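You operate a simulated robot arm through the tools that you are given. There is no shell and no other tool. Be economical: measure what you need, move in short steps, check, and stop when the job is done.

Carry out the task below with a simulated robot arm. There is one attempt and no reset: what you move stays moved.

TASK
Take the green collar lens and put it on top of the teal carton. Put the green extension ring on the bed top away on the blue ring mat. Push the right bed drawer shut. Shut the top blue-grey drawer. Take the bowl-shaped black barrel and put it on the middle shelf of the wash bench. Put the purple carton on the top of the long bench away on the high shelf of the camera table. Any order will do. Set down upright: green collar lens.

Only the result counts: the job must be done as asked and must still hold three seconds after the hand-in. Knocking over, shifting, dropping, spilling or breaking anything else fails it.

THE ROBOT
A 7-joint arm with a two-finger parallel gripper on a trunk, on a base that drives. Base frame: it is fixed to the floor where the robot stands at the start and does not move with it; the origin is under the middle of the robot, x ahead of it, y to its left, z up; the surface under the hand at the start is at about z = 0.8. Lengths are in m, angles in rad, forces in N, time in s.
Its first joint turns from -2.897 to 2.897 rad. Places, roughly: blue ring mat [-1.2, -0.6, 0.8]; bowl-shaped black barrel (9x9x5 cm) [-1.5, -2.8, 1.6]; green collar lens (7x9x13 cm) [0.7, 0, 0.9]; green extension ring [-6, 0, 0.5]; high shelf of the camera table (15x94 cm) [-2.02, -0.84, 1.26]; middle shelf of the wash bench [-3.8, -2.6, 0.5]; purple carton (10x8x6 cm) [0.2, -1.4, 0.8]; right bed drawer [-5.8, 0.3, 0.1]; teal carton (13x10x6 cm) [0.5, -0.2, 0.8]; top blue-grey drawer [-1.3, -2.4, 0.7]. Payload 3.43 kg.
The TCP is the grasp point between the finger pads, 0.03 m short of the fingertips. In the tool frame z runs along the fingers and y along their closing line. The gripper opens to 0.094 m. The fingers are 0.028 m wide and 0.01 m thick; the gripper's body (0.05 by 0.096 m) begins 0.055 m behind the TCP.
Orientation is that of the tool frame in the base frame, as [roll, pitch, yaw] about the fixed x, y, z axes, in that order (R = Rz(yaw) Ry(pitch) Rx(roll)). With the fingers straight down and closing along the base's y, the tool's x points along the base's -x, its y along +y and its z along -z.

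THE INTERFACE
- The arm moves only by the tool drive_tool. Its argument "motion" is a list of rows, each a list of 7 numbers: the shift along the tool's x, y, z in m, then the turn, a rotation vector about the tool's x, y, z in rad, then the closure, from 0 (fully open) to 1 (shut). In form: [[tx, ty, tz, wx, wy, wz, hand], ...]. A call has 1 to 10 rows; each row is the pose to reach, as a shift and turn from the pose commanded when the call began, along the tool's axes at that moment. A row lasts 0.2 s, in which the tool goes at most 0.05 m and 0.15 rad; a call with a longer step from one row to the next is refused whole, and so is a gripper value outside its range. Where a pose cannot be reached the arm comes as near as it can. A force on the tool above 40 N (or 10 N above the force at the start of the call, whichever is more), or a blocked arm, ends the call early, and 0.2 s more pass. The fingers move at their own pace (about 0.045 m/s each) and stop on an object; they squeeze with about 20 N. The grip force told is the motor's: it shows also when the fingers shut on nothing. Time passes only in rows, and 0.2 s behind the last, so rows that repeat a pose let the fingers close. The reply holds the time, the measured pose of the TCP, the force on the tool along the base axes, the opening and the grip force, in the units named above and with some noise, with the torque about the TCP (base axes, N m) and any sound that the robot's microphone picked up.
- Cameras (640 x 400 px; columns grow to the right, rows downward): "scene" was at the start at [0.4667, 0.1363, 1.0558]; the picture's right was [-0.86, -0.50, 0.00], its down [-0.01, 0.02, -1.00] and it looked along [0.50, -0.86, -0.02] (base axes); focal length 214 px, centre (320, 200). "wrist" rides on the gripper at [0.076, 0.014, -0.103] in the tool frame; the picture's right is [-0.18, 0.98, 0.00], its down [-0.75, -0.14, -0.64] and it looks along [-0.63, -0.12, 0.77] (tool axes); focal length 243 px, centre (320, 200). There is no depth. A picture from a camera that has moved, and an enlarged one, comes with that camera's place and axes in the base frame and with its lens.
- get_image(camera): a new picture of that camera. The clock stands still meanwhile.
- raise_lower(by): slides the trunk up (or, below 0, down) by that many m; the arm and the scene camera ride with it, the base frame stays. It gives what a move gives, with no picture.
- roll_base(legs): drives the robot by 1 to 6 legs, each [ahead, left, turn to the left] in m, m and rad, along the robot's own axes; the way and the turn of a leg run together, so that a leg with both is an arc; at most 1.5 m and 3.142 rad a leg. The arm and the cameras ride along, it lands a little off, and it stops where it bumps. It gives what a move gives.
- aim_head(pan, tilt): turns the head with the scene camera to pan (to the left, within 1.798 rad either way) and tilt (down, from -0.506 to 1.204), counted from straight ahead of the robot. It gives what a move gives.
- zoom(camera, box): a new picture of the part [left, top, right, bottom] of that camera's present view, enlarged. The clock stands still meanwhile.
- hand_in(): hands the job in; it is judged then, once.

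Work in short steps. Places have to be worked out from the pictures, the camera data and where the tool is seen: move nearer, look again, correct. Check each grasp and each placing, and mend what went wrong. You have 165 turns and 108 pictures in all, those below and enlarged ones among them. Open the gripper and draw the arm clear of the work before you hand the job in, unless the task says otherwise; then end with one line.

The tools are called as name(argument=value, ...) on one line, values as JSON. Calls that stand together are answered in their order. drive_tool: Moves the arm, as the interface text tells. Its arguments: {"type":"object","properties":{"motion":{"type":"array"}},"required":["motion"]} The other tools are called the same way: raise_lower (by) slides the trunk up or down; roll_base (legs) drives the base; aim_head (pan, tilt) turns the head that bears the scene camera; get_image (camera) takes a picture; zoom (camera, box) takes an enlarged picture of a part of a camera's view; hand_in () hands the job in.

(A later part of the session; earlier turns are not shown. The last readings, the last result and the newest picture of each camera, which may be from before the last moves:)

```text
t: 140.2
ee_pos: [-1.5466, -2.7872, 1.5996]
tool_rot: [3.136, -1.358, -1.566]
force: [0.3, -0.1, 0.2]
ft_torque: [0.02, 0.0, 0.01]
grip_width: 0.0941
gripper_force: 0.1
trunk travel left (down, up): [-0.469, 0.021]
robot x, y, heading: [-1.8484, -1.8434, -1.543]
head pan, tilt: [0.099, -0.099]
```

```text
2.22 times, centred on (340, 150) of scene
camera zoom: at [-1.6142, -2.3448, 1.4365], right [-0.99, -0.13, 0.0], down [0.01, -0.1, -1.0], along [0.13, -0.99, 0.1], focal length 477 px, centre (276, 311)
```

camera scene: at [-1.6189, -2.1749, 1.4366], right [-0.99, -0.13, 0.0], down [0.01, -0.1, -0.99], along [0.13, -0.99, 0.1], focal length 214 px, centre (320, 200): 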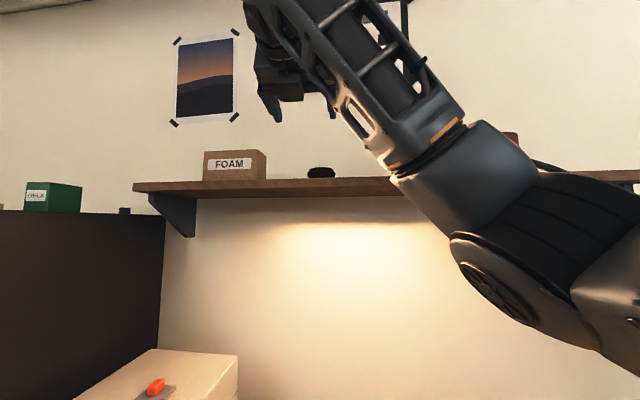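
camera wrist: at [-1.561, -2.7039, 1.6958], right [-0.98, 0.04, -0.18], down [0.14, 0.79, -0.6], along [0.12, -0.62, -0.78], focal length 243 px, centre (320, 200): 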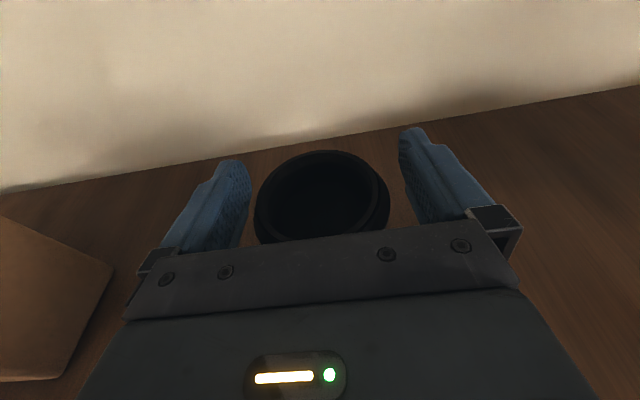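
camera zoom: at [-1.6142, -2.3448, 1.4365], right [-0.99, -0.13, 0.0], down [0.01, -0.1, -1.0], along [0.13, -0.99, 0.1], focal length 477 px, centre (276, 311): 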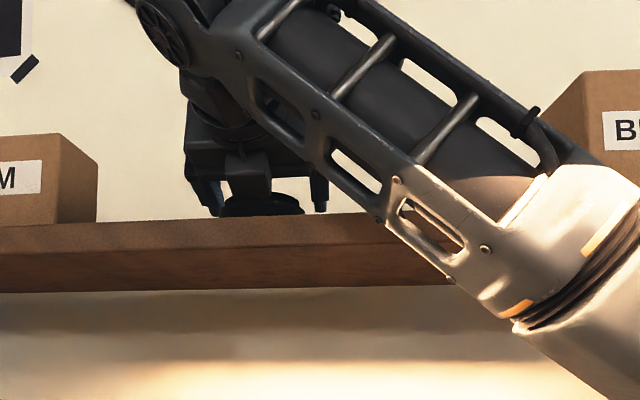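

Straddling well. Drop 3 mm and close.

drive_tool(motion=[[-0.003, 0, 0, 0, 0, 0, 0], [-0.003, 0, 0, 0, 0, 0, 0.5], [-0.003, 0, 0, 0, 0, 0, 1], [-0.003, 0, 0, 0, 0, 0, 1], [-0.003, 0, 0, 0, 0, 0, 1]])

get_image(camera="wrist")

```text
t: 141.4
ee_pos: [-1.5455, -2.7866, 1.597]
tool_rot: [3.137, -1.357, -1.567]
force: [-0.1, -2.3, 5.5]
ft_torque: [-0.11, -0.03, 0.02]
grip_width: 0.0782
gripper_force: 19.6
trunk travel left (down, up): [-0.469, 0.021]
robot x, y, heading: [-1.8492, -1.8426, -1.538]
head pan, tilt: [0.099, -0.099]
```

```text
45 pictures are left
camera wrist: at [-1.5608, -2.7029, 1.6931], right [-0.98, 0.04, -0.18], down [0.14, 0.79, -0.6], along [0.12, -0.62, -0.78], focal length 243 px, centre (320, 200)
```

wrist: 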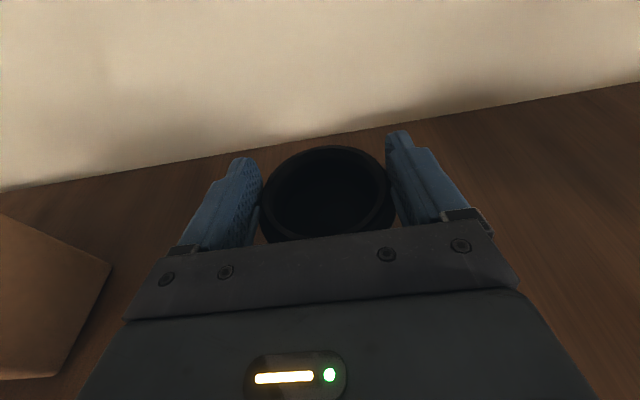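

Gripped at the 7.8 cm neck. Lift gently 4 cm and check.

drive_tool(motion=[[0.01, 0, -0.002, 0, 0, 0, 1], [0.02, 0, -0.004, 0, 0, 0, 1], [0.03, 0, -0.006, 0, 0, 0, 1], [0.04, 0, -0.009, 0, 0, 0, 1], [0.04, 0, -0.009, 0, 0, 0, 1]])

zoom(camera="scene", box=[200, 60, 480, 240])

```text
t: 142.6
ee_pos: [-1.5457, -2.7876, 1.637]
tool_rot: [3.136, -1.358, -1.565]
force: [0.2, 1.3, 0.1]
ft_torque: [0.01, 0.04, 0.02]
grip_width: 0.0
gripper_force: 20.0
trunk travel left (down, up): [-0.469, 0.021]
robot x, y, heading: [-1.8514, -1.8415, -1.542]
head pan, tilt: [0.099, -0.099]
```

```text
2.22 times, centred on (340, 150) of scene
camera zoom: at [-1.6142, -2.3447, 1.4365], right [-0.99, -0.13, 0.0], down [0.01, -0.1, -1.0], along [0.13, -0.99, 0.1], focal length 477 px, centre (276, 311)
```

zoom: 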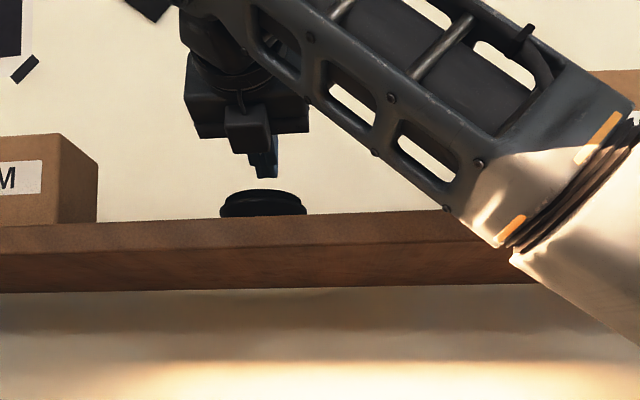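

The fingers slipped off the top; the barrel still stands. I need to grip lower, on the shoulder. Open here, check centring, then go lower.

drive_tool(motion=[[0, 0, 0, 0, 0, 0, 0], [0, 0, 0, 0, 0, 0, 0], [0, 0, 0, 0, 0, 0, 0], [0, 0, 0, 0, 0, 0, 0], [0, 0, 0, 0, 0, 0, 0], [0, 0, 0, 0, 0, 0, 0]])

get_image(camera="wrist")

```text
t: 144.0
ee_pos: [-1.5464, -2.7868, 1.6385]
tool_rot: [3.137, -1.357, -1.567]
force: [-0.6, 0.9, -0.5]
ft_torque: [-0.02, -0.01, -0.02]
grip_width: 0.0937
gripper_force: 0.1
trunk travel left (down, up): [-0.469, 0.021]
robot x, y, heading: [-1.8507, -1.8431, -1.542]
head pan, tilt: [0.099, -0.099]
```

```text
43 pictures are left
camera wrist: at [-1.56, -2.7036, 1.7337], right [-0.98, 0.04, -0.18], down [0.14, 0.79, -0.6], along [0.12, -0.62, -0.78], focal length 243 px, centre (320, 200)
```

wrist: 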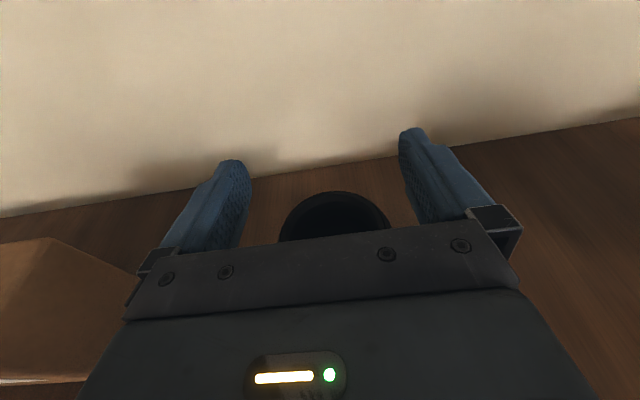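

Still centred. Lower straight down to z≈1.576 around the shoulder.

drive_tool(motion=[[-0.02, 0.002, 0.004, 0, 0, 0, 0], [-0.035, 0.002, 0.0075, 0, 0, 0, 0], [-0.048, 0.002, 0.01, 0, 0, 0, 0], [-0.055, 0.002, 0.012, 0, 0, 0, 0], [-0.0605, 0.002, 0.013, 0, 0, 0, 0], [-0.0605, 0.002, 0.013, 0, 0, 0, 0]])

get_image(camera="wrist")

zoom(camera="scene", box=[240, 90, 400, 200])

```text
t: 145.4
ee_pos: [-1.546, -2.7879, 1.5785]
tool_rot: [3.141, -1.36, -1.57]
force: [2.9, -6.4, 13.6]
ft_torque: [0.75, -0.03, -0.2]
grip_width: 0.0941
gripper_force: 0.0
trunk travel left (down, up): [-0.469, 0.021]
robot x, y, heading: [-1.8492, -1.8431, -1.544]
head pan, tilt: [0.099, -0.099]
```

```text
42 pictures are left
camera wrist: at [-1.5623, -2.7032, 1.6734], right [-0.98, 0.04, -0.18], down [0.14, 0.79, -0.6], along [0.12, -0.62, -0.78], focal length 243 px, centre (320, 200)
```

wrist: 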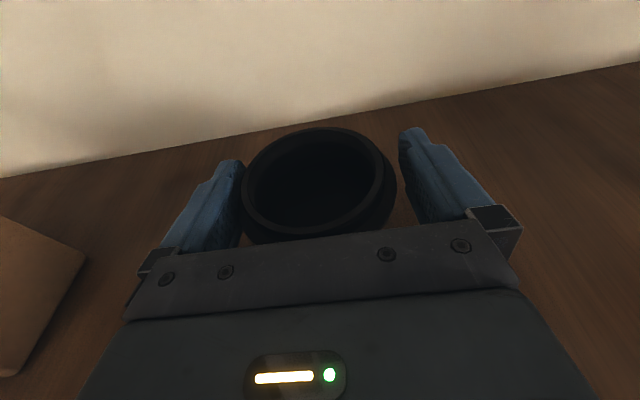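

```text
3.64 times, centred on (320, 145) of scene
camera zoom: at [-1.6141, -2.3447, 1.4368], right [-0.99, -0.13, 0.0], down [0.01, -0.1, -1.0], along [0.13, -0.99, 0.1], focal length 780 px, centre (320, 400)
```

zoom: 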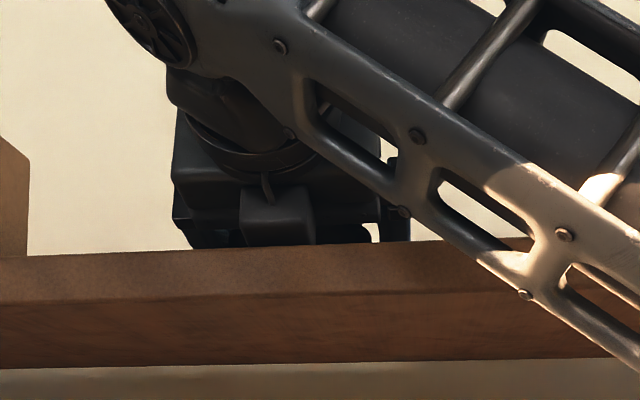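

The hand's underside is touching the shelf, so I can't go lower at this pitch. Lift slightly, pitch the hand 0.3 rad more downward, shift 4 mm toward +x, and come down again.

drive_tool(motion=[[0.015, -0.002, 0, 0, 0, 0, 0], [0.02, -0.004, 0, 0, -0.12, 0, 0], [0.02, -0.004, 0, 0, -0.24, 0, 0], [0.02, -0.004, 0, 0, -0.32, 0, 0], [0.01, -0.004, 0.002, 0, -0.32, 0, 0], [0.002, -0.004, 0.003, 0, -0.32, 0, 0], [-0.001, -0.004, 0.004, 0, -0.32, 0, 0], [-0.001, -0.004, 0.004, 0, -0.32, 0, 0]])

get_image(camera="wrist")

zoom(camera="scene", box=[240, 90, 400, 200])

```text
t: 147.2
ee_pos: [-1.544, -2.7912, 1.5727]
tool_rot: [3.14, -1.038, -1.568]
force: [-0.1, -0.3, 0.2]
ft_torque: [-0.01, 0.01, 0.02]
grip_width: 0.094
gripper_force: 0.0
trunk travel left (down, up): [-0.469, 0.021]
robot x, y, heading: [-1.8508, -1.844, -1.547]
head pan, tilt: [0.099, -0.099]
```

```text
40 pictures are left
camera wrist: at [-1.5584, -2.7419, 1.6913], right [-0.98, 0.09, -0.16], down [0.14, 0.94, -0.32], along [0.12, -0.34, -0.93], focal length 243 px, centre (320, 200)
```

wrist: 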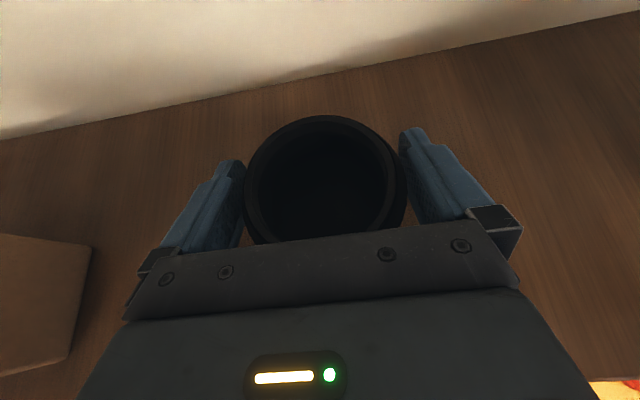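

```text
3.64 times, centred on (320, 145) of scene
camera zoom: at [-1.6142, -2.3448, 1.4365], right [-0.99, -0.13, 0.0], down [0.01, -0.1, -1.0], along [0.13, -0.99, 0.1], focal length 780 px, centre (320, 400)
```

zoom: 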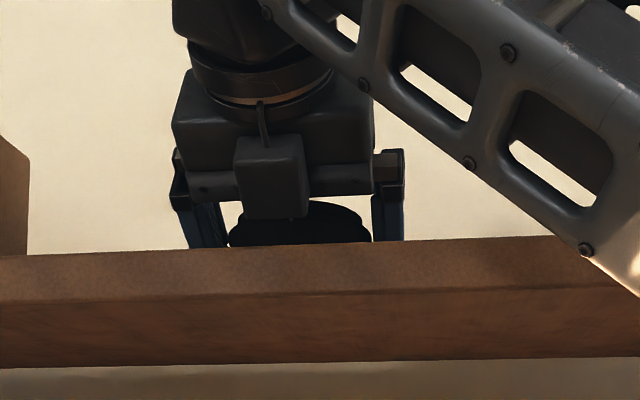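

Straddling the shoulder with no contact force. Close and test lift.

drive_tool(motion=[[0, 0, 0, 0, 0, 0, 0.5], [0, 0, 0, 0, 0, 0, 1], [0, 0, 0, 0, 0, 0, 1], [0, 0, 0, 0, 0, 0, 1], [0.009, 0, -0.005, 0, 0, 0, 1], [0.017, 0, -0.01, 0, 0, 0, 1], [0.034, 0, -0.02, 0, 0, 0, 1], [0.043, 0, -0.025, 0, 0, 0, 1]])

zoom(camera="scene", box=[240, 60, 400, 200])

```text
t: 149.0
ee_pos: [-1.5429, -2.7913, 1.6239]
tool_rot: [3.142, -1.039, -1.568]
force: [-0.7, -0.3, -1.2]
ft_torque: [0.0, 0.0, -0.01]
grip_width: 0.0832
gripper_force: 20.0
trunk travel left (down, up): [-0.469, 0.021]
robot x, y, heading: [-1.8512, -1.8404, -1.54]
head pan, tilt: [0.099, -0.099]
```

```text
2.86 times, centred on (320, 130) of scene
camera zoom: at [-1.6142, -2.3448, 1.4365], right [-0.99, -0.13, 0.0], down [0.01, -0.1, -1.0], along [0.13, -0.99, 0.1], focal length 613 px, centre (320, 400)
```

zoom: 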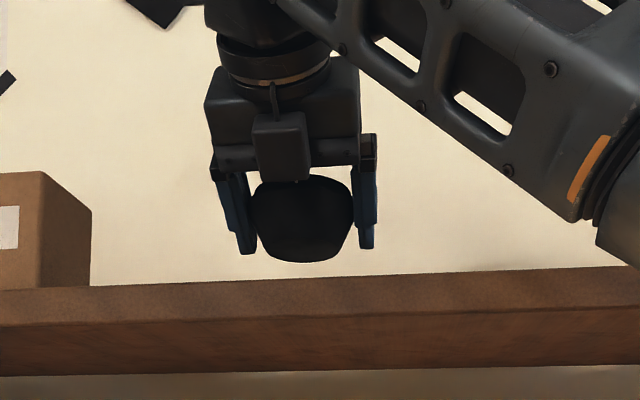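

Held at 8.3 cm width. Back away from the shelf, then tuck the hand closer and lower.

roll_base(legs=[[-0.3, 0, 0]])

raise_lower(by=-0.25)

drive_tool(motion=[[0, 0, -0.04, 0, 0, 0, 1], [0, 0, -0.08, 0, 0, 0, 1], [-0.01, 0, -0.12, 0, 0, 0, 1], [-0.03, 0, -0.15, 0, 0, 0, 1], [-0.03, 0, -0.15, 0, 0, 0, 1]])

aim_head(pan=-0.9, tilt=0.3)

get_image(camera="scene")

```text
t: 151.0
ee_pos: [-1.5541, -2.4918, 1.6242]
tool_rot: [3.14, -1.037, -1.573]
force: [0.0, 0.6, -1.8]
ft_torque: [-0.01, -0.02, -0.02]
grip_width: 0.0835
gripper_force: 20.1
trunk travel left (down, up): [-0.469, 0.021]
robot x, y, heading: [-1.8581, -1.5428, -1.547]
head pan, tilt: [0.099, -0.099]
```

```text
t: 153.6
ee_pos: [-1.5539, -2.4913, 1.3738]
tool_rot: [3.139, -1.035, -1.57]
force: [0.4, 0.2, -1.0]
ft_torque: [0.01, 0.01, -0.01]
grip_width: 0.0834
gripper_force: 20.5
trunk travel left (down, up): [-0.219, 0.271]
robot x, y, heading: [-1.8604, -1.5408, -1.545]
head pan, tilt: [0.099, -0.099]
```

```text
t: 154.8
ee_pos: [-1.5524, -2.3476, 1.4232]
tool_rot: [3.137, -1.036, -1.57]
force: [-0.8, -0.1, -2.1]
ft_torque: [0.0, -0.03, 0.0]
grip_width: 0.0834
gripper_force: 20.3
trunk travel left (down, up): [-0.219, 0.271]
robot x, y, heading: [-1.8573, -1.5418, -1.545]
head pan, tilt: [0.099, -0.099]
```

```text
t: 156.1
ee_pos: [-1.5526, -2.3476, 1.424]
tool_rot: [3.139, -1.037, -1.572]
force: [-0.7, -0.1, -1.5]
ft_torque: [0.01, 0.0, -0.02]
grip_width: 0.0833
gripper_force: 19.8
trunk travel left (down, up): [-0.219, 0.271]
robot x, y, heading: [-1.8599, -1.5419, -1.538]
head pan, tilt: [-0.901, 0.3]
```

```text
37 pictures are left
camera scene: at [-1.7062, -2.0179, 1.15], right [-0.64, 0.77, 0.0], down [0.23, 0.19, -0.96], along [-0.73, -0.61, -0.3], focal length 214 px, centre (320, 200)
```

scene: 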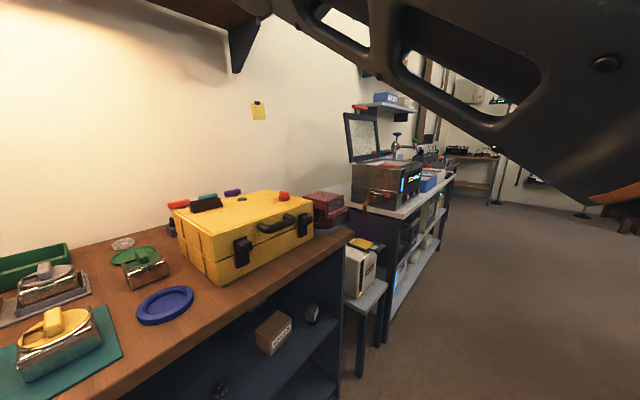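

The wash bench lies further along; drive right along the aisle.

roll_base(legs=[[0.1, -0.2, 0], [0, -1.3, 0]])

aim_head(pan=-0.5, tilt=0.6)

get_image(camera="scene")

```text
t: 164.0
ee_pos: [-3.0633, -2.4876, 1.4226]
tool_rot: [3.14, -1.036, -1.571]
force: [-0.1, -0.9, -1.3]
ft_torque: [0.03, -0.01, 0.02]
grip_width: 0.083
gripper_force: 19.8
trunk travel left (down, up): [-0.219, 0.271]
robot x, y, heading: [-3.3709, -1.6808, -1.546]
head pan, tilt: [-0.901, 0.3]
```

```text
t: 164.8
ee_pos: [-3.0644, -2.4871, 1.4238]
tool_rot: [3.139, -1.036, -1.573]
force: [-0.8, -0.3, -1.4]
ft_torque: [0.02, 0.01, 0.02]
grip_width: 0.0832
gripper_force: 20.0
trunk travel left (down, up): [-0.219, 0.271]
robot x, y, heading: [-3.3713, -1.6805, -1.539]
head pan, tilt: [-0.499, 0.6]
```

```text
36 pictures are left
camera scene: at [-3.1861, -2.1761, 1.1225], right [-0.89, 0.46, 0.0], down [0.26, 0.5, -0.83], along [-0.38, -0.73, -0.56], focal length 214 px, centre (320, 200)
```

scene: 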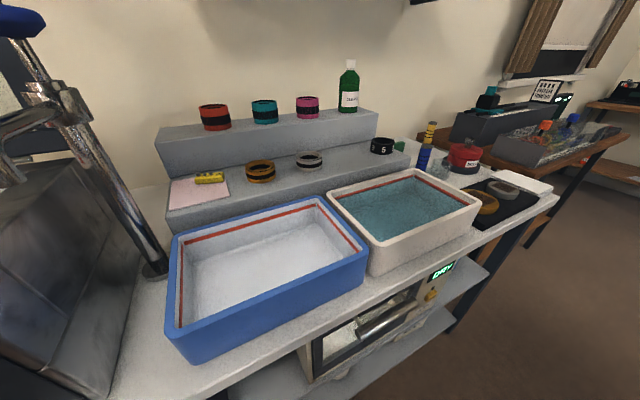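

I need a lower, side view of the middle shelf. Shift a little, turn right to face along the aisle, and look back at the bench.

roll_base(legs=[[0.06, 0, 0], [0, 0, -1.4]])

raise_lower(by=-0.2)

aim_head(pan=0.6, tilt=0.3)

get_image(camera="scene")

```text
t: 169.2
ee_pos: [-4.1129, -2.1798, 1.4236]
tool_rot: [3.14, -1.037, -2.972]
force: [0.2, -0.2, 0.3]
ft_torque: [-0.03, 0.01, 0.0]
grip_width: 0.0833
gripper_force: 20.1
trunk travel left (down, up): [-0.219, 0.271]
robot x, y, heading: [-3.3677, -1.7358, -2.952]
head pan, tilt: [-0.499, 0.6]
```

```text
t: 171.4
ee_pos: [-4.1121, -2.1798, 1.2241]
tool_rot: [3.14, -1.038, -2.973]
force: [0.4, 0.1, -0.8]
ft_torque: [0.0, 0.0, 0.0]
grip_width: 0.0831
gripper_force: 20.0
trunk travel left (down, up): [-0.019, 0.471]
robot x, y, heading: [-3.3716, -1.7364, -2.943]
head pan, tilt: [-0.499, 0.6]
```

```text
t: 172.8
ee_pos: [-4.1131, -2.1798, 1.2224]
tool_rot: [3.139, -1.036, -2.971]
force: [0.0, -0.3, -0.8]
ft_torque: [-0.01, 0.0, 0.02]
grip_width: 0.0836
gripper_force: 19.3
trunk travel left (down, up): [-0.019, 0.471]
robot x, y, heading: [-3.3706, -1.7419, -2.943]
head pan, tilt: [0.6, 0.3]
```

```text
35 pictures are left
camera scene: at [-3.8076, -2.1011, 0.9499], right [-0.71, 0.7, 0.0], down [0.21, 0.21, -0.96], along [-0.67, -0.68, -0.3], focal length 214 px, centre (320, 200)
```

scene: 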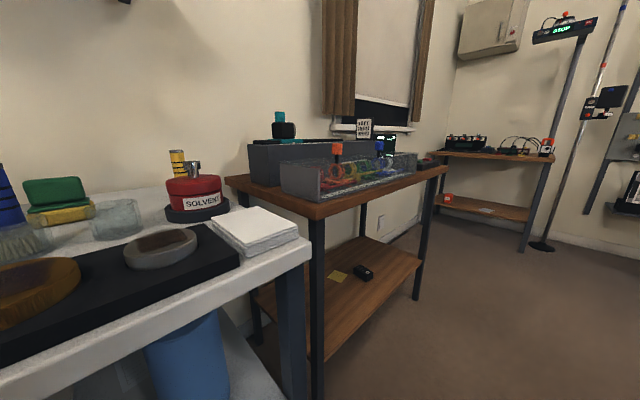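

aim_head(pan=1.5, tilt=0.75)

get_image(camera="scene")

```text
t: 173.9
ee_pos: [-4.1125, -2.1798, 1.2234]
tool_rot: [3.141, -1.037, -2.973]
force: [-0.3, 0.4, -1.5]
ft_torque: [0.0, 0.02, 0.01]
grip_width: 0.0835
gripper_force: 20.0
trunk travel left (down, up): [-0.019, 0.471]
robot x, y, heading: [-3.3699, -1.7375, -2.946]
head pan, tilt: [1.499, 0.75]
```

```text
34 pictures are left
camera scene: at [-3.732, -2.1167, 0.9096], right [-0.99, -0.12, 0.0], down [-0.08, 0.68, -0.73], along [0.09, -0.73, -0.68], focal length 214 px, centre (320, 200)
```

scene: 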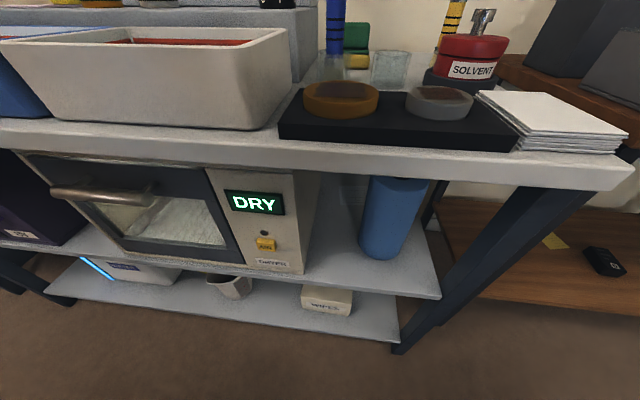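

The middle shelf (z≈0.5, front edge y≈−2.32) has free room between the oven (side x≈−3.66) and the blue cylinder. I'll drive past, then back off and turn to face it with the hand in front of the bench.

roll_base(legs=[[0.735, -0.148, 0], [-0.06, -0.3, 0]])

aim_head(pan=1.4, tilt=0.5)

get_image(camera="scene")

```text
t: 179.7
ee_pos: [-4.8701, -1.8674, 1.2232]
tool_rot: [3.14, -1.037, -2.976]
force: [0.3, 0.2, -0.3]
ft_torque: [0.01, 0.03, -0.04]
grip_width: 0.0833
gripper_force: 20.1
trunk travel left (down, up): [-0.019, 0.471]
robot x, y, heading: [-4.1229, -1.4279, -2.946]
head pan, tilt: [1.499, 0.75]
```

```text
t: 180.5
ee_pos: [-4.8696, -1.8675, 1.2231]
tool_rot: [3.14, -1.036, -2.976]
force: [-0.6, -0.2, -1.9]
ft_torque: [-0.03, 0.01, -0.01]
grip_width: 0.0832
gripper_force: 20.2
trunk travel left (down, up): [-0.019, 0.471]
robot x, y, heading: [-4.1245, -1.4296, -2.946]
head pan, tilt: [1.4, 0.499]
```

```text
33 pictures are left
camera scene: at [-4.4973, -1.8136, 0.9315], right [-1.0, -0.02, 0.0], down [-0.01, 0.48, -0.88], along [0.02, -0.88, -0.48], focal length 214 px, centre (320, 200)
```

scene: 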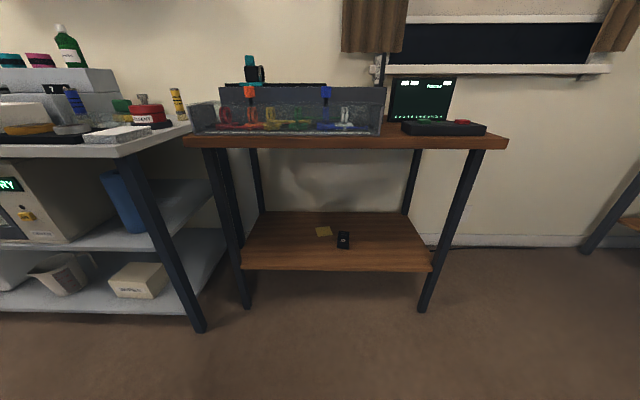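

zoom(camera="scene", box=[0, 120, 240, 270])

```text
2.67 times, centred on (120, 195) of scene
camera zoom: at [-4.4973, -1.8136, 0.9315], right [-1.0, -0.02, 0.0], down [-0.01, 0.48, -0.88], along [0.02, -0.88, -0.48], focal length 572 px, centre (853, 213)
```

zoom: 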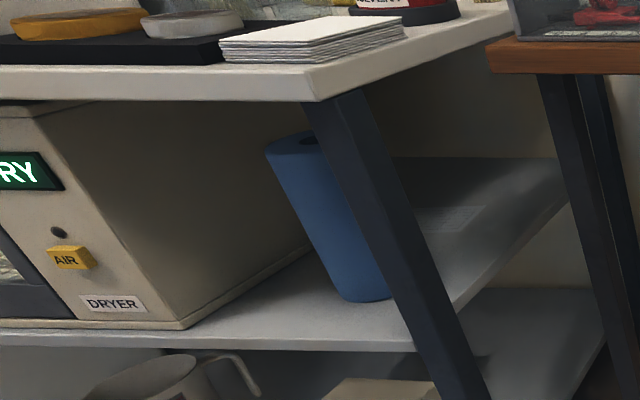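

Triangulated: shelf z≈0.468, oven side x≈−3.655, cylinder centre ≈(−3.842, −2.45). Target is (−3.733, −2.385). Turn left to face the bench.

roll_base(legs=[[0.03, -0.02, 0], [0, 0, 1.4]])

aim_head(pan=0.35, tilt=0.55)

get_image(camera="scene")

```text
t: 184.8
ee_pos: [-3.8475, -2.2221, 1.2237]
tool_rot: [3.139, -1.037, -1.566]
force: [-1.0, 0.2, -1.6]
ft_torque: [0.02, 0.01, 0.0]
grip_width: 0.0835
gripper_force: 20.3
trunk travel left (down, up): [-0.019, 0.471]
robot x, y, heading: [-4.1561, -1.4187, -1.539]
head pan, tilt: [1.4, 0.499]
```

```text
t: 186.1
ee_pos: [-3.8478, -2.2222, 1.2236]
tool_rot: [3.138, -1.035, -1.568]
force: [-0.4, 0.2, -1.3]
ft_torque: [-0.01, -0.01, -0.01]
grip_width: 0.0835
gripper_force: 20.1
trunk travel left (down, up): [-0.019, 0.471]
robot x, y, heading: [-4.1561, -1.4186, -1.545]
head pan, tilt: [0.351, 0.55]
```

```text
31 pictures are left
camera scene: at [-3.8984, -1.9158, 0.9269], right [-0.93, -0.37, 0.0], down [-0.19, 0.49, -0.85], along [0.32, -0.79, -0.52], focal length 214 px, centre (320, 200)
```

scene: 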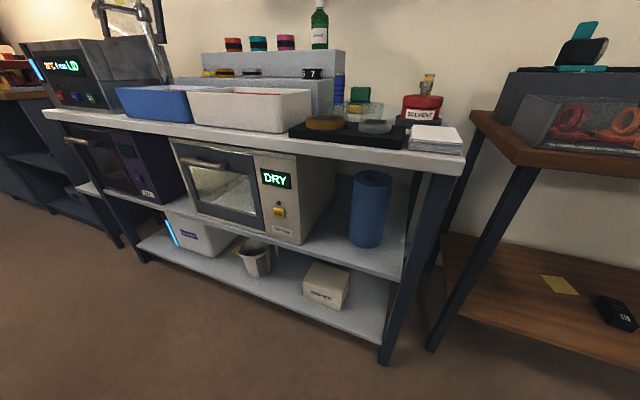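

The geometry is confirmed. Lower the hand in front of the bench in two steps.

drive_tool(motion=[[-0.04, 0, 0.024, 0, 0, 0, 1], [-0.08, 0, 0.047, 0, 0, 0, 1], [-0.12, 0, 0.071, 0, 0, 0, 1], [-0.16, 0, 0.095, 0, 0, 0, 1], [-0.2, 0, 0.119, 0, 0, 0, 1], [-0.24, 0, 0.142, 0, 0, 0, 1], [-0.28, 0, 0.166, 0, 0, 0, 1], [-0.32, 0, 0.19, 0, 0, 0, 1], [-0.36, 0, 0.213, 0, 0, 0, 1]])

drive_tool(motion=[[-0.035, 0, 0.021, 0, 0, 0, 1], [-0.07, 0, 0.042, 0, 0, 0, 1], [-0.105, 0, 0.062, 0, 0, 0, 1], [-0.14, 0, 0.083, 0, 0, 0, 1], [-0.15, 0, 0.089, 0, 0, 0, 1], [-0.15, 0, 0.089, 0, 0, 0, 1]])

get_image(camera="scene")

```text
t: 188.1
ee_pos: [-3.8498, -2.2212, 0.8041]
tool_rot: [3.14, -1.037, -1.569]
force: [-0.4, 0.0, -1.3]
ft_torque: [-0.01, 0.01, 0.0]
grip_width: 0.0835
gripper_force: 19.8
trunk travel left (down, up): [-0.019, 0.471]
robot x, y, heading: [-4.1576, -1.4183, -1.541]
head pan, tilt: [0.351, 0.55]
```

```text
t: 189.5
ee_pos: [-3.8483, -2.2218, 0.6306]
tool_rot: [3.14, -1.038, -1.568]
force: [0.8, 0.7, -1.6]
ft_torque: [0.0, 0.0, 0.0]
grip_width: 0.0832
gripper_force: 20.4
trunk travel left (down, up): [-0.019, 0.471]
robot x, y, heading: [-4.1594, -1.4174, -1.54]
head pan, tilt: [0.351, 0.55]
```

```text
30 pictures are left
camera scene: at [-3.8985, -1.9158, 0.9269], right [-0.93, -0.37, 0.0], down [-0.19, 0.49, -0.85], along [0.32, -0.79, -0.52], focal length 214 px, centre (320, 200)
```

scene: 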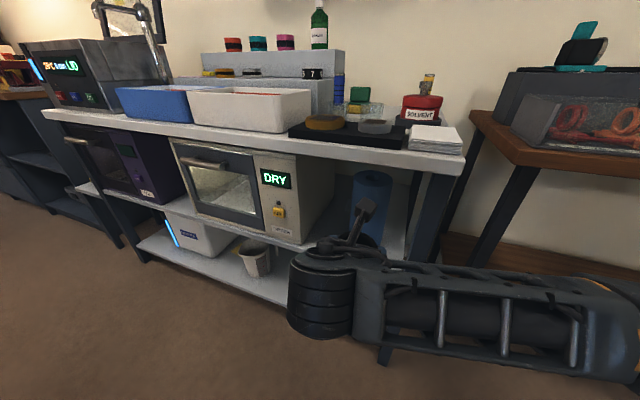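

Shift the base left 0.115 m and lower to z≈0.54.

roll_base(legs=[[0, 0.116, 0]])

drive_tool(motion=[[-0.035, 0, 0.021, 0, 0, 0, 1], [-0.07, 0, 0.042, 0, 0, 0, 1], [-0.075, 0, 0.045, 0, 0, 0, 1], [-0.075, 0, 0.045, 0, 0, 0, 1]])

get_image(camera="wrist")

get_image(camera="scene")

```text
t: 190.7
ee_pos: [-3.7316, -2.2183, 0.6296]
tool_rot: [3.139, -1.036, -1.567]
force: [0.3, 0.2, -1.9]
ft_torque: [0.01, 0.04, -0.01]
grip_width: 0.0833
gripper_force: 20.3
trunk travel left (down, up): [-0.019, 0.471]
robot x, y, heading: [-4.0432, -1.4122, -1.542]
head pan, tilt: [0.351, 0.55]
```

```text
t: 191.7
ee_pos: [-3.7324, -2.2198, 0.5427]
tool_rot: [3.14, -1.038, -1.568]
force: [0.4, 0.3, -2.4]
ft_torque: [0.0, -0.01, -0.02]
grip_width: 0.0832
gripper_force: 20.5
trunk travel left (down, up): [-0.019, 0.471]
robot x, y, heading: [-4.0435, -1.4134, -1.545]
head pan, tilt: [0.351, 0.55]
```

```text
29 pictures are left
camera wrist: at [-3.7466, -2.17, 0.6603], right [-0.98, 0.09, -0.16], down [0.14, 0.94, -0.32], along [0.12, -0.34, -0.93], focal length 243 px, centre (320, 200)
```

wrist: 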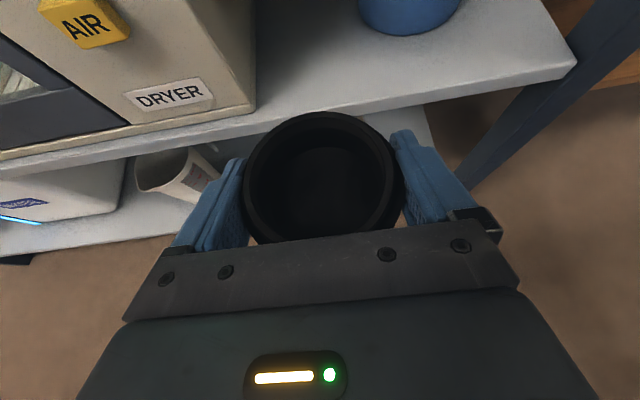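

```text
28 pictures are left
camera scene: at [-3.7812, -1.9122, 0.9269], right [-0.93, -0.37, 0.0], down [-0.19, 0.49, -0.85], along [0.32, -0.79, -0.52], focal length 214 px, centre (320, 200)
```

scene: 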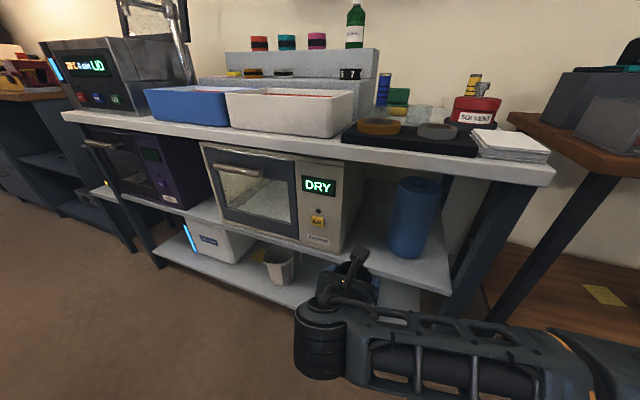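

Aligned: gap between oven and cylinder straight ahead. Advance with the base 0.12 m and check.

roll_base(legs=[[0.12, -0.003, 0]])

get_image(camera="wrist")

```text
t: 193.0
ee_pos: [-3.7307, -2.339, 0.5436]
tool_rot: [3.141, -1.037, -1.567]
force: [-0.4, -1.0, -0.8]
ft_torque: [-0.02, -0.01, 0.01]
grip_width: 0.0834
gripper_force: 19.9
trunk travel left (down, up): [-0.019, 0.471]
robot x, y, heading: [-4.0382, -1.5309, -1.534]
head pan, tilt: [0.351, 0.55]
```

```text
27 pictures are left
camera wrist: at [-3.7452, -2.2895, 0.6606], right [-0.98, 0.09, -0.16], down [0.14, 0.94, -0.32], along [0.12, -0.34, -0.93], focal length 243 px, centre (320, 200)
```

wrist: 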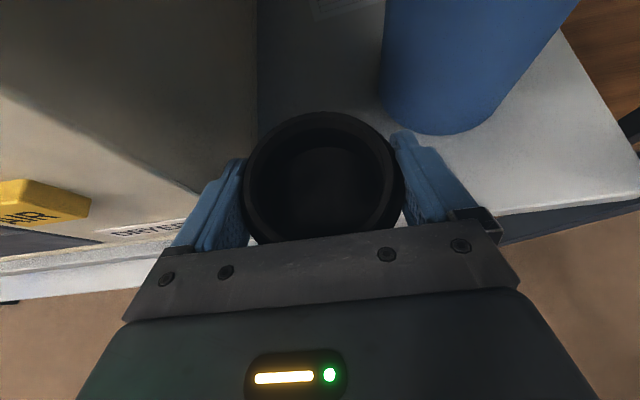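

Advance 4.5 cm more with the arm, then lower gently.

drive_tool(motion=[[0.0115, 0.001, 0.0195, 0, 0, 0, 1], [0.023, 0.002, 0.039, 0, 0, 0, 1], [0.023, 0.002, 0.039, 0, 0, 0, 1], [0.008, 0.002, 0.048, 0, 0, 0, 1], [-0.003, 0.002, 0.0545, 0, 0, 0, 1], [-0.003, 0.002, 0.0545, 0, 0, 0, 1]])

get_image(camera="wrist")

zoom(camera="scene", box=[260, 140, 460, 300])

```text
t: 194.4
ee_pos: [-3.7323, -2.3844, 0.5118]
tool_rot: [3.14, -1.037, -1.565]
force: [-0.4, 0.5, -1.9]
ft_torque: [0.01, 0.02, 0.0]
grip_width: 0.0833
gripper_force: 19.8
trunk travel left (down, up): [-0.019, 0.471]
robot x, y, heading: [-4.0404, -1.5362, -1.543]
head pan, tilt: [0.351, 0.55]
```

```text
26 pictures are left
camera wrist: at [-3.7476, -2.3353, 0.6303], right [-0.98, 0.09, -0.16], down [0.14, 0.94, -0.32], along [0.12, -0.34, -0.93], focal length 243 px, centre (320, 200)
```

wrist: 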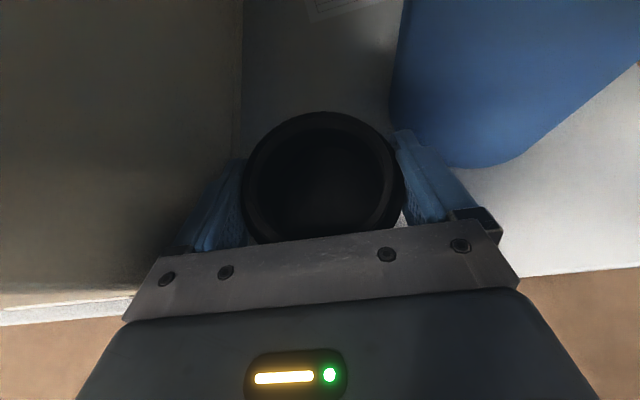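

```text
2.50 times, centred on (360, 220) of scene
camera zoom: at [-3.7801, -2.0318, 0.9269], right [-0.93, -0.37, 0.0], down [-0.19, 0.48, -0.85], along [0.32, -0.79, -0.52], focal length 536 px, centre (220, 150)
```

zoom: 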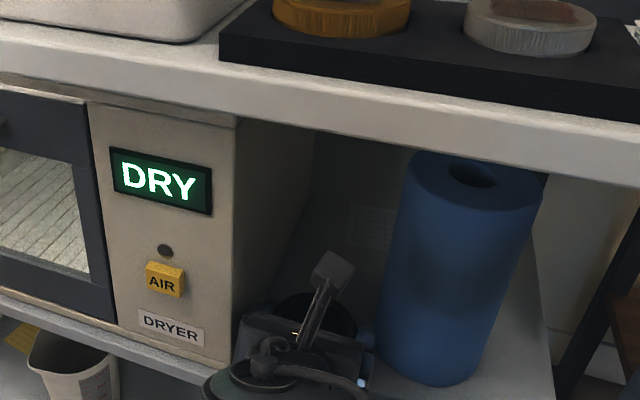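

No contact yet. Lower in 3 mm steps until the shelf is felt.

drive_tool(motion=[[-0.0026, 0, 0.0015, 0, 0, 0, 1], [-0.0052, 0, 0.003, 0, 0, 0, 1], [-0.0078, 0, 0.0046, 0, 0, 0, 1], [-0.0078, 0, 0.0046, 0, 0, 0, 1]])

```text
t: 195.4
ee_pos: [-3.7321, -2.3839, 0.5031]
tool_rot: [3.138, -1.035, -1.566]
force: [0.2, -0.1, -1.3]
ft_torque: [0.02, 0.0, 0.0]
grip_width: 0.0834
gripper_force: 20.4
trunk travel left (down, up): [-0.019, 0.471]
robot x, y, heading: [-4.0398, -1.534, -1.54]
head pan, tilt: [0.351, 0.55]
```

drive_tool(motion=[[-0.0017, 0, 0.001, 0, 0, 0, 1], [-0.0034, 0, 0.002, 0, 0, 0, 1], [-0.0052, 0, 0.003, 0, 0, 0, 1], [-0.0052, 0, 0.003, 0, 0, 0, 1]])

```text
t: 196.4
ee_pos: [-3.7317, -2.3829, 0.4987]
tool_rot: [3.139, -1.038, -1.568]
force: [-0.5, 1.5, 7.9]
ft_torque: [0.22, 0.09, 0.0]
grip_width: 0.0832
gripper_force: 19.8
trunk travel left (down, up): [-0.019, 0.471]
robot x, y, heading: [-4.0369, -1.5339, -1.539]
head pan, tilt: [0.351, 0.55]
```

Shelf contact under the barrel's front base edge. Press 1.5 mm more to level it, then open and watch.

drive_tool(motion=[[-0.0013, 0, 0.0008, 0, 0, 0, 1], [-0.0013, 0, 0.0008, 0, 0, 0, 0.15], [-0.0013, 0, 0.0008, 0, 0, 0, 0.05], [-0.0013, 0, 0.0008, 0, 0, 0, 0.05], [-0.0013, 0, 0.0008, 0, 0, 0, 0.03]])

get_image(camera="wrist")

```text
t: 197.6
ee_pos: [-3.733, -2.3846, 0.4967]
tool_rot: [3.14, -1.039, -1.569]
force: [-10.1, 6.1, 18.8]
ft_torque: [-0.14, -0.57, -0.06]
grip_width: 0.0855
gripper_force: 0.0
trunk travel left (down, up): [-0.019, 0.471]
robot x, y, heading: [-4.0433, -1.5326, -1.539]
head pan, tilt: [0.351, 0.55]
```

```text
24 pictures are left
camera wrist: at [-3.7477, -2.3348, 0.615], right [-0.98, 0.09, -0.16], down [0.14, 0.94, -0.32], along [0.12, -0.34, -0.93], focal length 243 px, centre (320, 200)
```

wrist: 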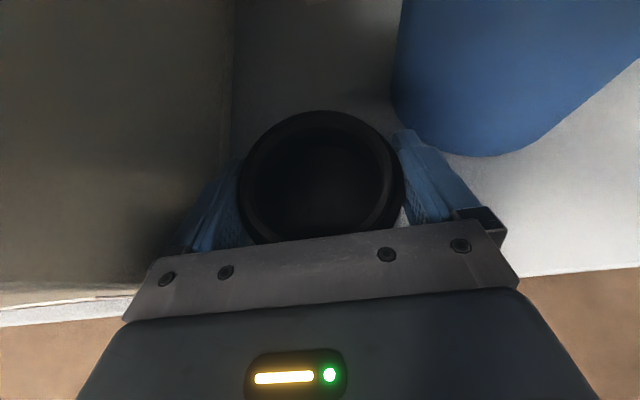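

The +x finger seems to press against something (oven side). Relieve 2 mm upward, shift 7 mm toward −x, then open.

drive_tool(motion=[[0.0017, 0.002, -0.001, 0, 0, 0, 0.09], [0.0017, 0.005, -0.001, 0, 0, 0, 0.09], [0.0017, 0.008, -0.001, 0, 0, 0, 0.06], [0.0017, 0.008, -0.001, 0, 0, 0, 0.03], [0.0017, 0.008, -0.001, 0, 0, 0, 0.03]])

get_image(camera="wrist")

```text
t: 198.8
ee_pos: [-3.7407, -2.383, 0.4993]
tool_rot: [3.14, -1.036, -1.565]
force: [0.3, 0.4, 0.3]
ft_torque: [0.0, 0.04, -0.02]
grip_width: 0.0913
gripper_force: 0.4
trunk travel left (down, up): [-0.019, 0.471]
robot x, y, heading: [-4.0395, -1.532, -1.54]
head pan, tilt: [0.351, 0.55]
```

```text
23 pictures are left
camera wrist: at [-3.7552, -2.3345, 0.6159], right [-0.98, 0.09, -0.16], down [0.14, 0.94, -0.32], along [0.12, -0.34, -0.93], focal length 243 px, centre (320, 200)
```

wrist: 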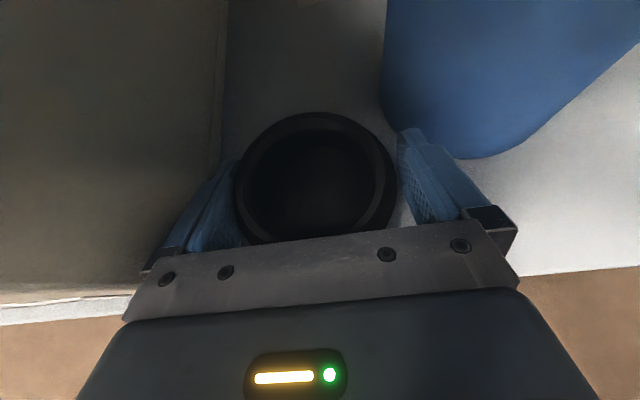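

Released with zero force. Retract straight back (+y).

drive_tool(motion=[[-0.0051, 0, -0.0086, 0, 0, 0, 0.03], [-0.0128, 0, -0.0215, 0, 0, 0, 0.03], [-0.0255, 0, -0.043, 0, 0, 0, 0.03], [-0.0408, 0, -0.0688, 0, 0, 0, 0.03], [-0.0561, 0, -0.0946, 0, 0, 0, 0.03], [-0.0714, 0, -0.1204, 0, 0, 0, 0.03]])

get_image(camera="wrist")

get_image(camera="scene")

```text
t: 200.2
ee_pos: [-3.7406, -2.2443, 0.4996]
tool_rot: [3.139, -1.038, -1.567]
force: [-0.7, -0.5, 0.8]
ft_torque: [0.03, 0.0, 0.04]
grip_width: 0.0911
gripper_force: 0.1
trunk travel left (down, up): [-0.019, 0.471]
robot x, y, heading: [-4.0405, -1.5339, -1.535]
head pan, tilt: [0.351, 0.55]
```

```text
22 pictures are left
camera wrist: at [-3.7554, -2.1946, 0.6159], right [-0.98, 0.09, -0.16], down [0.14, 0.94, -0.32], along [0.12, -0.34, -0.93], focal length 243 px, centre (320, 200)
```

wrist: 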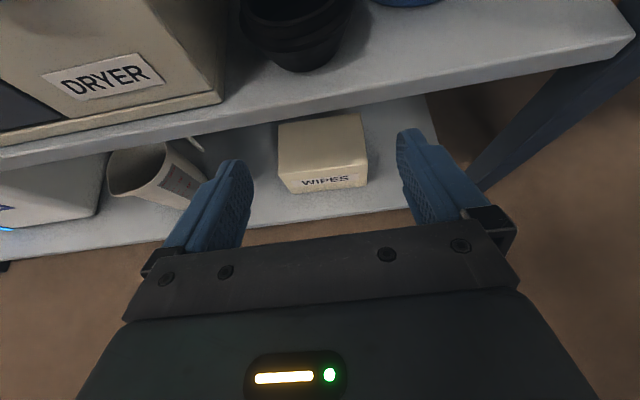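

```text
21 pictures are left
camera scene: at [-3.7801, -2.0318, 0.927], right [-0.93, -0.37, 0.0], down [-0.19, 0.48, -0.85], along [0.32, -0.79, -0.52], focal length 214 px, centre (320, 200)
```

scene: 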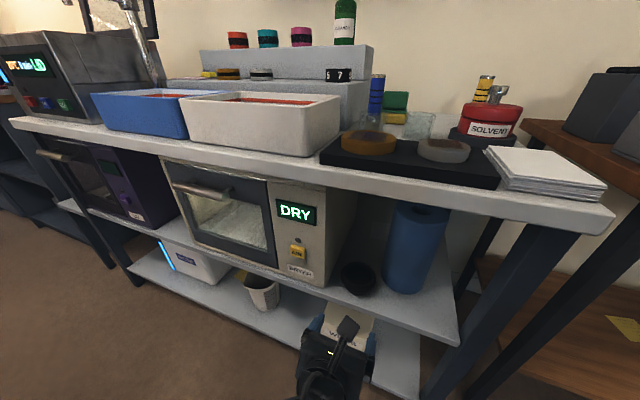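

The barrel stands upright on the middle shelf and the oven hasn't moved. Back off, raise the hand, and turn toward the bed.

roll_base(legs=[[-0.25, 0, 0]])

drive_tool(motion=[[0.04, 0, -0.024, 0, 0, 0, 0.5], [0.08, 0, -0.047, 0, 0, 0, 1], [0.12, 0, -0.071, 0, 0, 0, 1], [0.16, 0, -0.095, 0, 0, 0, 1], [0.2, 0, -0.119, 0, 0, 0, 1], [0.24, 0, -0.142, 0, 0, 0, 1], [0.28, 0, -0.166, 0, 0, 0, 1], [0.32, 0, -0.19, 0, 0, 0, 1], [0.36, 0, -0.213, 0, 0, 0, 1], [0.4, 0, -0.237, 0, 0, 0, 1]])

roll_base(legs=[[-0.05, -0.3, 0], [0, 0, -2.2]])

aim_head(pan=0.0, tilt=0.3)

get_image(camera="scene")

```text
t: 202.0
ee_pos: [-3.7473, -1.9917, 0.4981]
tool_rot: [3.14, -1.036, -1.565]
force: [-0.4, 0.5, 0.0]
ft_torque: [-0.01, 0.01, -0.01]
grip_width: 0.0914
gripper_force: 0.1
trunk travel left (down, up): [-0.019, 0.471]
robot x, y, heading: [-4.0463, -1.2796, -1.541]
head pan, tilt: [0.351, 0.55]
```

```text
t: 204.2
ee_pos: [-3.7041, -2.0245, 0.9254]
tool_rot: [-3.132, -1.046, -1.58]
force: [0.1, -0.2, 0.0]
ft_torque: [0.01, 0.0, -0.02]
grip_width: 0.0
gripper_force: 20.6
out of reach, approached as far as the arm can: row 8, 9, 10
trunk travel left (down, up): [-0.019, 0.471]
robot x, y, heading: [-4.048, -1.2776, -1.538]
head pan, tilt: [0.351, 0.55]
```

```text
t: 211.5
ee_pos: [-5.1592, -1.0793, 0.9246]
tool_rot: [-3.131, -1.045, 2.5]
force: [0.0, -0.1, -0.3]
ft_torque: [0.0, -0.03, 0.02]
grip_width: 0.0
gripper_force: 20.2
trunk travel left (down, up): [-0.019, 0.471]
robot x, y, heading: [-4.3551, -1.2409, 2.544]
head pan, tilt: [0.351, 0.55]
```

```text
t: 212.4
ee_pos: [-5.158, -1.0791, 0.9248]
tool_rot: [-3.132, -1.045, 2.501]
force: [-0.6, -0.4, 0.5]
ft_torque: [0.04, 0.02, 0.0]
grip_width: 0.0
gripper_force: 20.3
trunk travel left (down, up): [-0.019, 0.471]
robot x, y, heading: [-4.3515, -1.2411, 2.542]
head pan, tilt: [0.0, 0.3]
```

```text
20 pictures are left
camera scene: at [-4.9019, -1.1272, 0.9499], right [0.56, 0.83, 0.0], down [0.25, -0.17, -0.96], along [-0.79, 0.54, -0.3], focal length 214 px, centre (320, 200)
```

scene: 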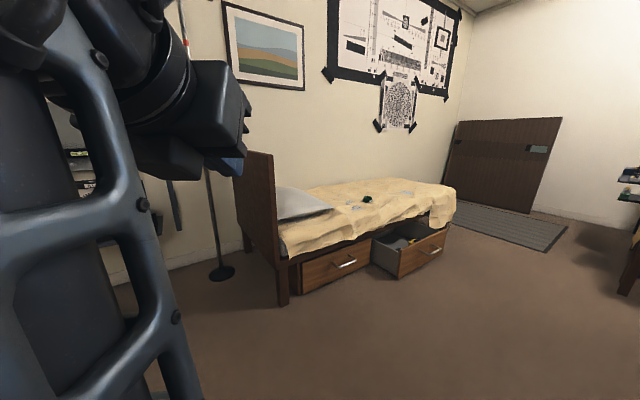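

The bed is seen: open right drawer front at x≈−5.58, y≈0…0.65; the green ring is on top. Drive over to face the drawer.

roll_base(legs=[[0.67, -0.625, 0], [0.67, -0.625, 0], [0, 0, 0.6]])

aim_head(pan=0.0, tilt=0.6)

get_image(camera="scene")

```text
t: 223.3
ee_pos: [-5.5181, 0.2219, 0.9236]
tool_rot: [-3.132, -1.046, 3.11]
force: [-0.1, -1.0, 0.9]
ft_torque: [0.03, -0.04, -0.02]
grip_width: 0.0
gripper_force: 19.5
trunk travel left (down, up): [-0.019, 0.471]
robot x, y, heading: [-4.7682, 0.5534, -3.126]
head pan, tilt: [0.0, 0.3]
```

```text
t: 224.1
ee_pos: [-5.5171, 0.2226, 0.9246]
tool_rot: [-3.13, -1.046, 3.109]
force: [0.2, -0.5, 0.5]
ft_torque: [-0.02, 0.05, 0.0]
grip_width: 0.0
gripper_force: 20.0
trunk travel left (down, up): [-0.019, 0.471]
robot x, y, heading: [-4.7675, 0.5496, -3.127]
head pan, tilt: [0.0, 0.6]
```

```text
19 pictures are left
camera scene: at [-5.2757, 0.3305, 0.9225], right [-0.01, 1.0, 0.0], down [0.56, 0.01, -0.83], along [-0.83, -0.01, -0.56], focal length 214 px, centre (320, 200)
```

scene: 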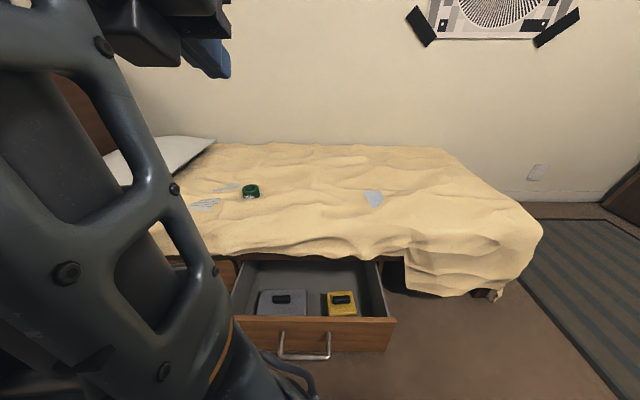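

Drawer front top edge z≈0.27, centre y≈0.31, handle near (−5.56, 0.28). Lower the hand in front of it.

drive_tool(motion=[[-0.039, 0, 0.0225, 0, 0, 0, 1], [-0.078, 0, 0.045, 0, 0, 0, 1], [-0.117, 0, 0.0675, 0, 0, 0, 1], [-0.156, 0, 0.09, 0, 0, 0, 1], [-0.195, 0, 0.1125, 0, 0, 0, 1], [-0.234, 0, 0.135, 0, 0, 0, 1], [-0.273, 0, 0.1575, 0, 0, 0, 1], [-0.312, 0, 0.18, 0, 0, 0, 1], [-0.351, 0, 0.2025, 0, 0, 0, 1], [-0.39, 0, 0.225, 0, 0, 0, 1]])

drive_tool(motion=[[-0.039, 0, 0.0225, 0, 0, 0, 1], [-0.078, 0, 0.045, 0, 0, 0, 1], [-0.117, 0, 0.0675, 0, 0, 0, 1], [-0.156, 0, 0.09, 0, 0, 0, 1], [-0.195, 0, 0.1125, 0, 0, 0, 1], [-0.2, 0, 0.1155, 0, 0, 0, 1]])

```text
t: 226.3
ee_pos: [-5.5166, 0.2198, 0.4742]
tool_rot: [-3.128, -1.047, 3.11]
force: [0.1, 0.1, 0.8]
ft_torque: [0.03, 0.0, -0.01]
grip_width: 0.0
gripper_force: 20.2
trunk travel left (down, up): [-0.019, 0.471]
robot x, y, heading: [-4.7676, 0.5514, -3.133]
head pan, tilt: [0.0, 0.6]
```

```text
t: 227.7
ee_pos: [-5.5163, 0.2181, 0.2422]
tool_rot: [-3.132, -1.045, 3.109]
force: [-0.1, -0.3, -0.5]
ft_torque: [0.02, -0.01, -0.02]
grip_width: 0.0
gripper_force: 20.3
trunk travel left (down, up): [-0.019, 0.471]
robot x, y, heading: [-4.7651, 0.5532, -3.129]
head pan, tilt: [0.0, 0.6]
```

Reached z≈0.24. Shift toward the drawer centre, 2 cm lower, and check by wrist camera.

drive_tool(motion=[[-0.012, 0.03, 0.007, 0, 0, 0, 1], [-0.024, 0.07, 0.014, 0, 0, 0, 1], [-0.024, 0.075, 0.014, 0, 0, 0, 1]])

get_image(camera="wrist")

```text
t: 228.5
ee_pos: [-5.5156, 0.2934, 0.2145]
tool_rot: [-3.131, -1.045, 3.111]
force: [-0.6, 0.1, -0.1]
ft_torque: [0.01, -0.01, 0.02]
grip_width: 0.0
gripper_force: 20.1
trunk travel left (down, up): [-0.019, 0.471]
robot x, y, heading: [-4.7667, 0.5516, -3.131]
head pan, tilt: [0.0, 0.6]
```

```text
18 pictures are left
camera wrist: at [-5.4656, 0.3074, 0.3319], right [0.11, 0.98, -0.16], down [0.93, -0.16, -0.33], along [-0.35, -0.12, -0.93], focal length 243 px, centre (320, 200)
```

wrist: 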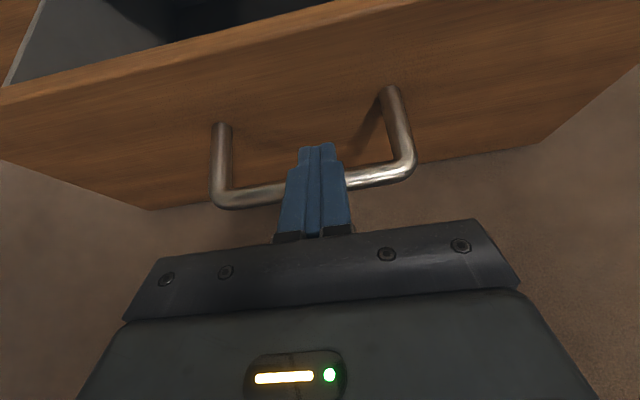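

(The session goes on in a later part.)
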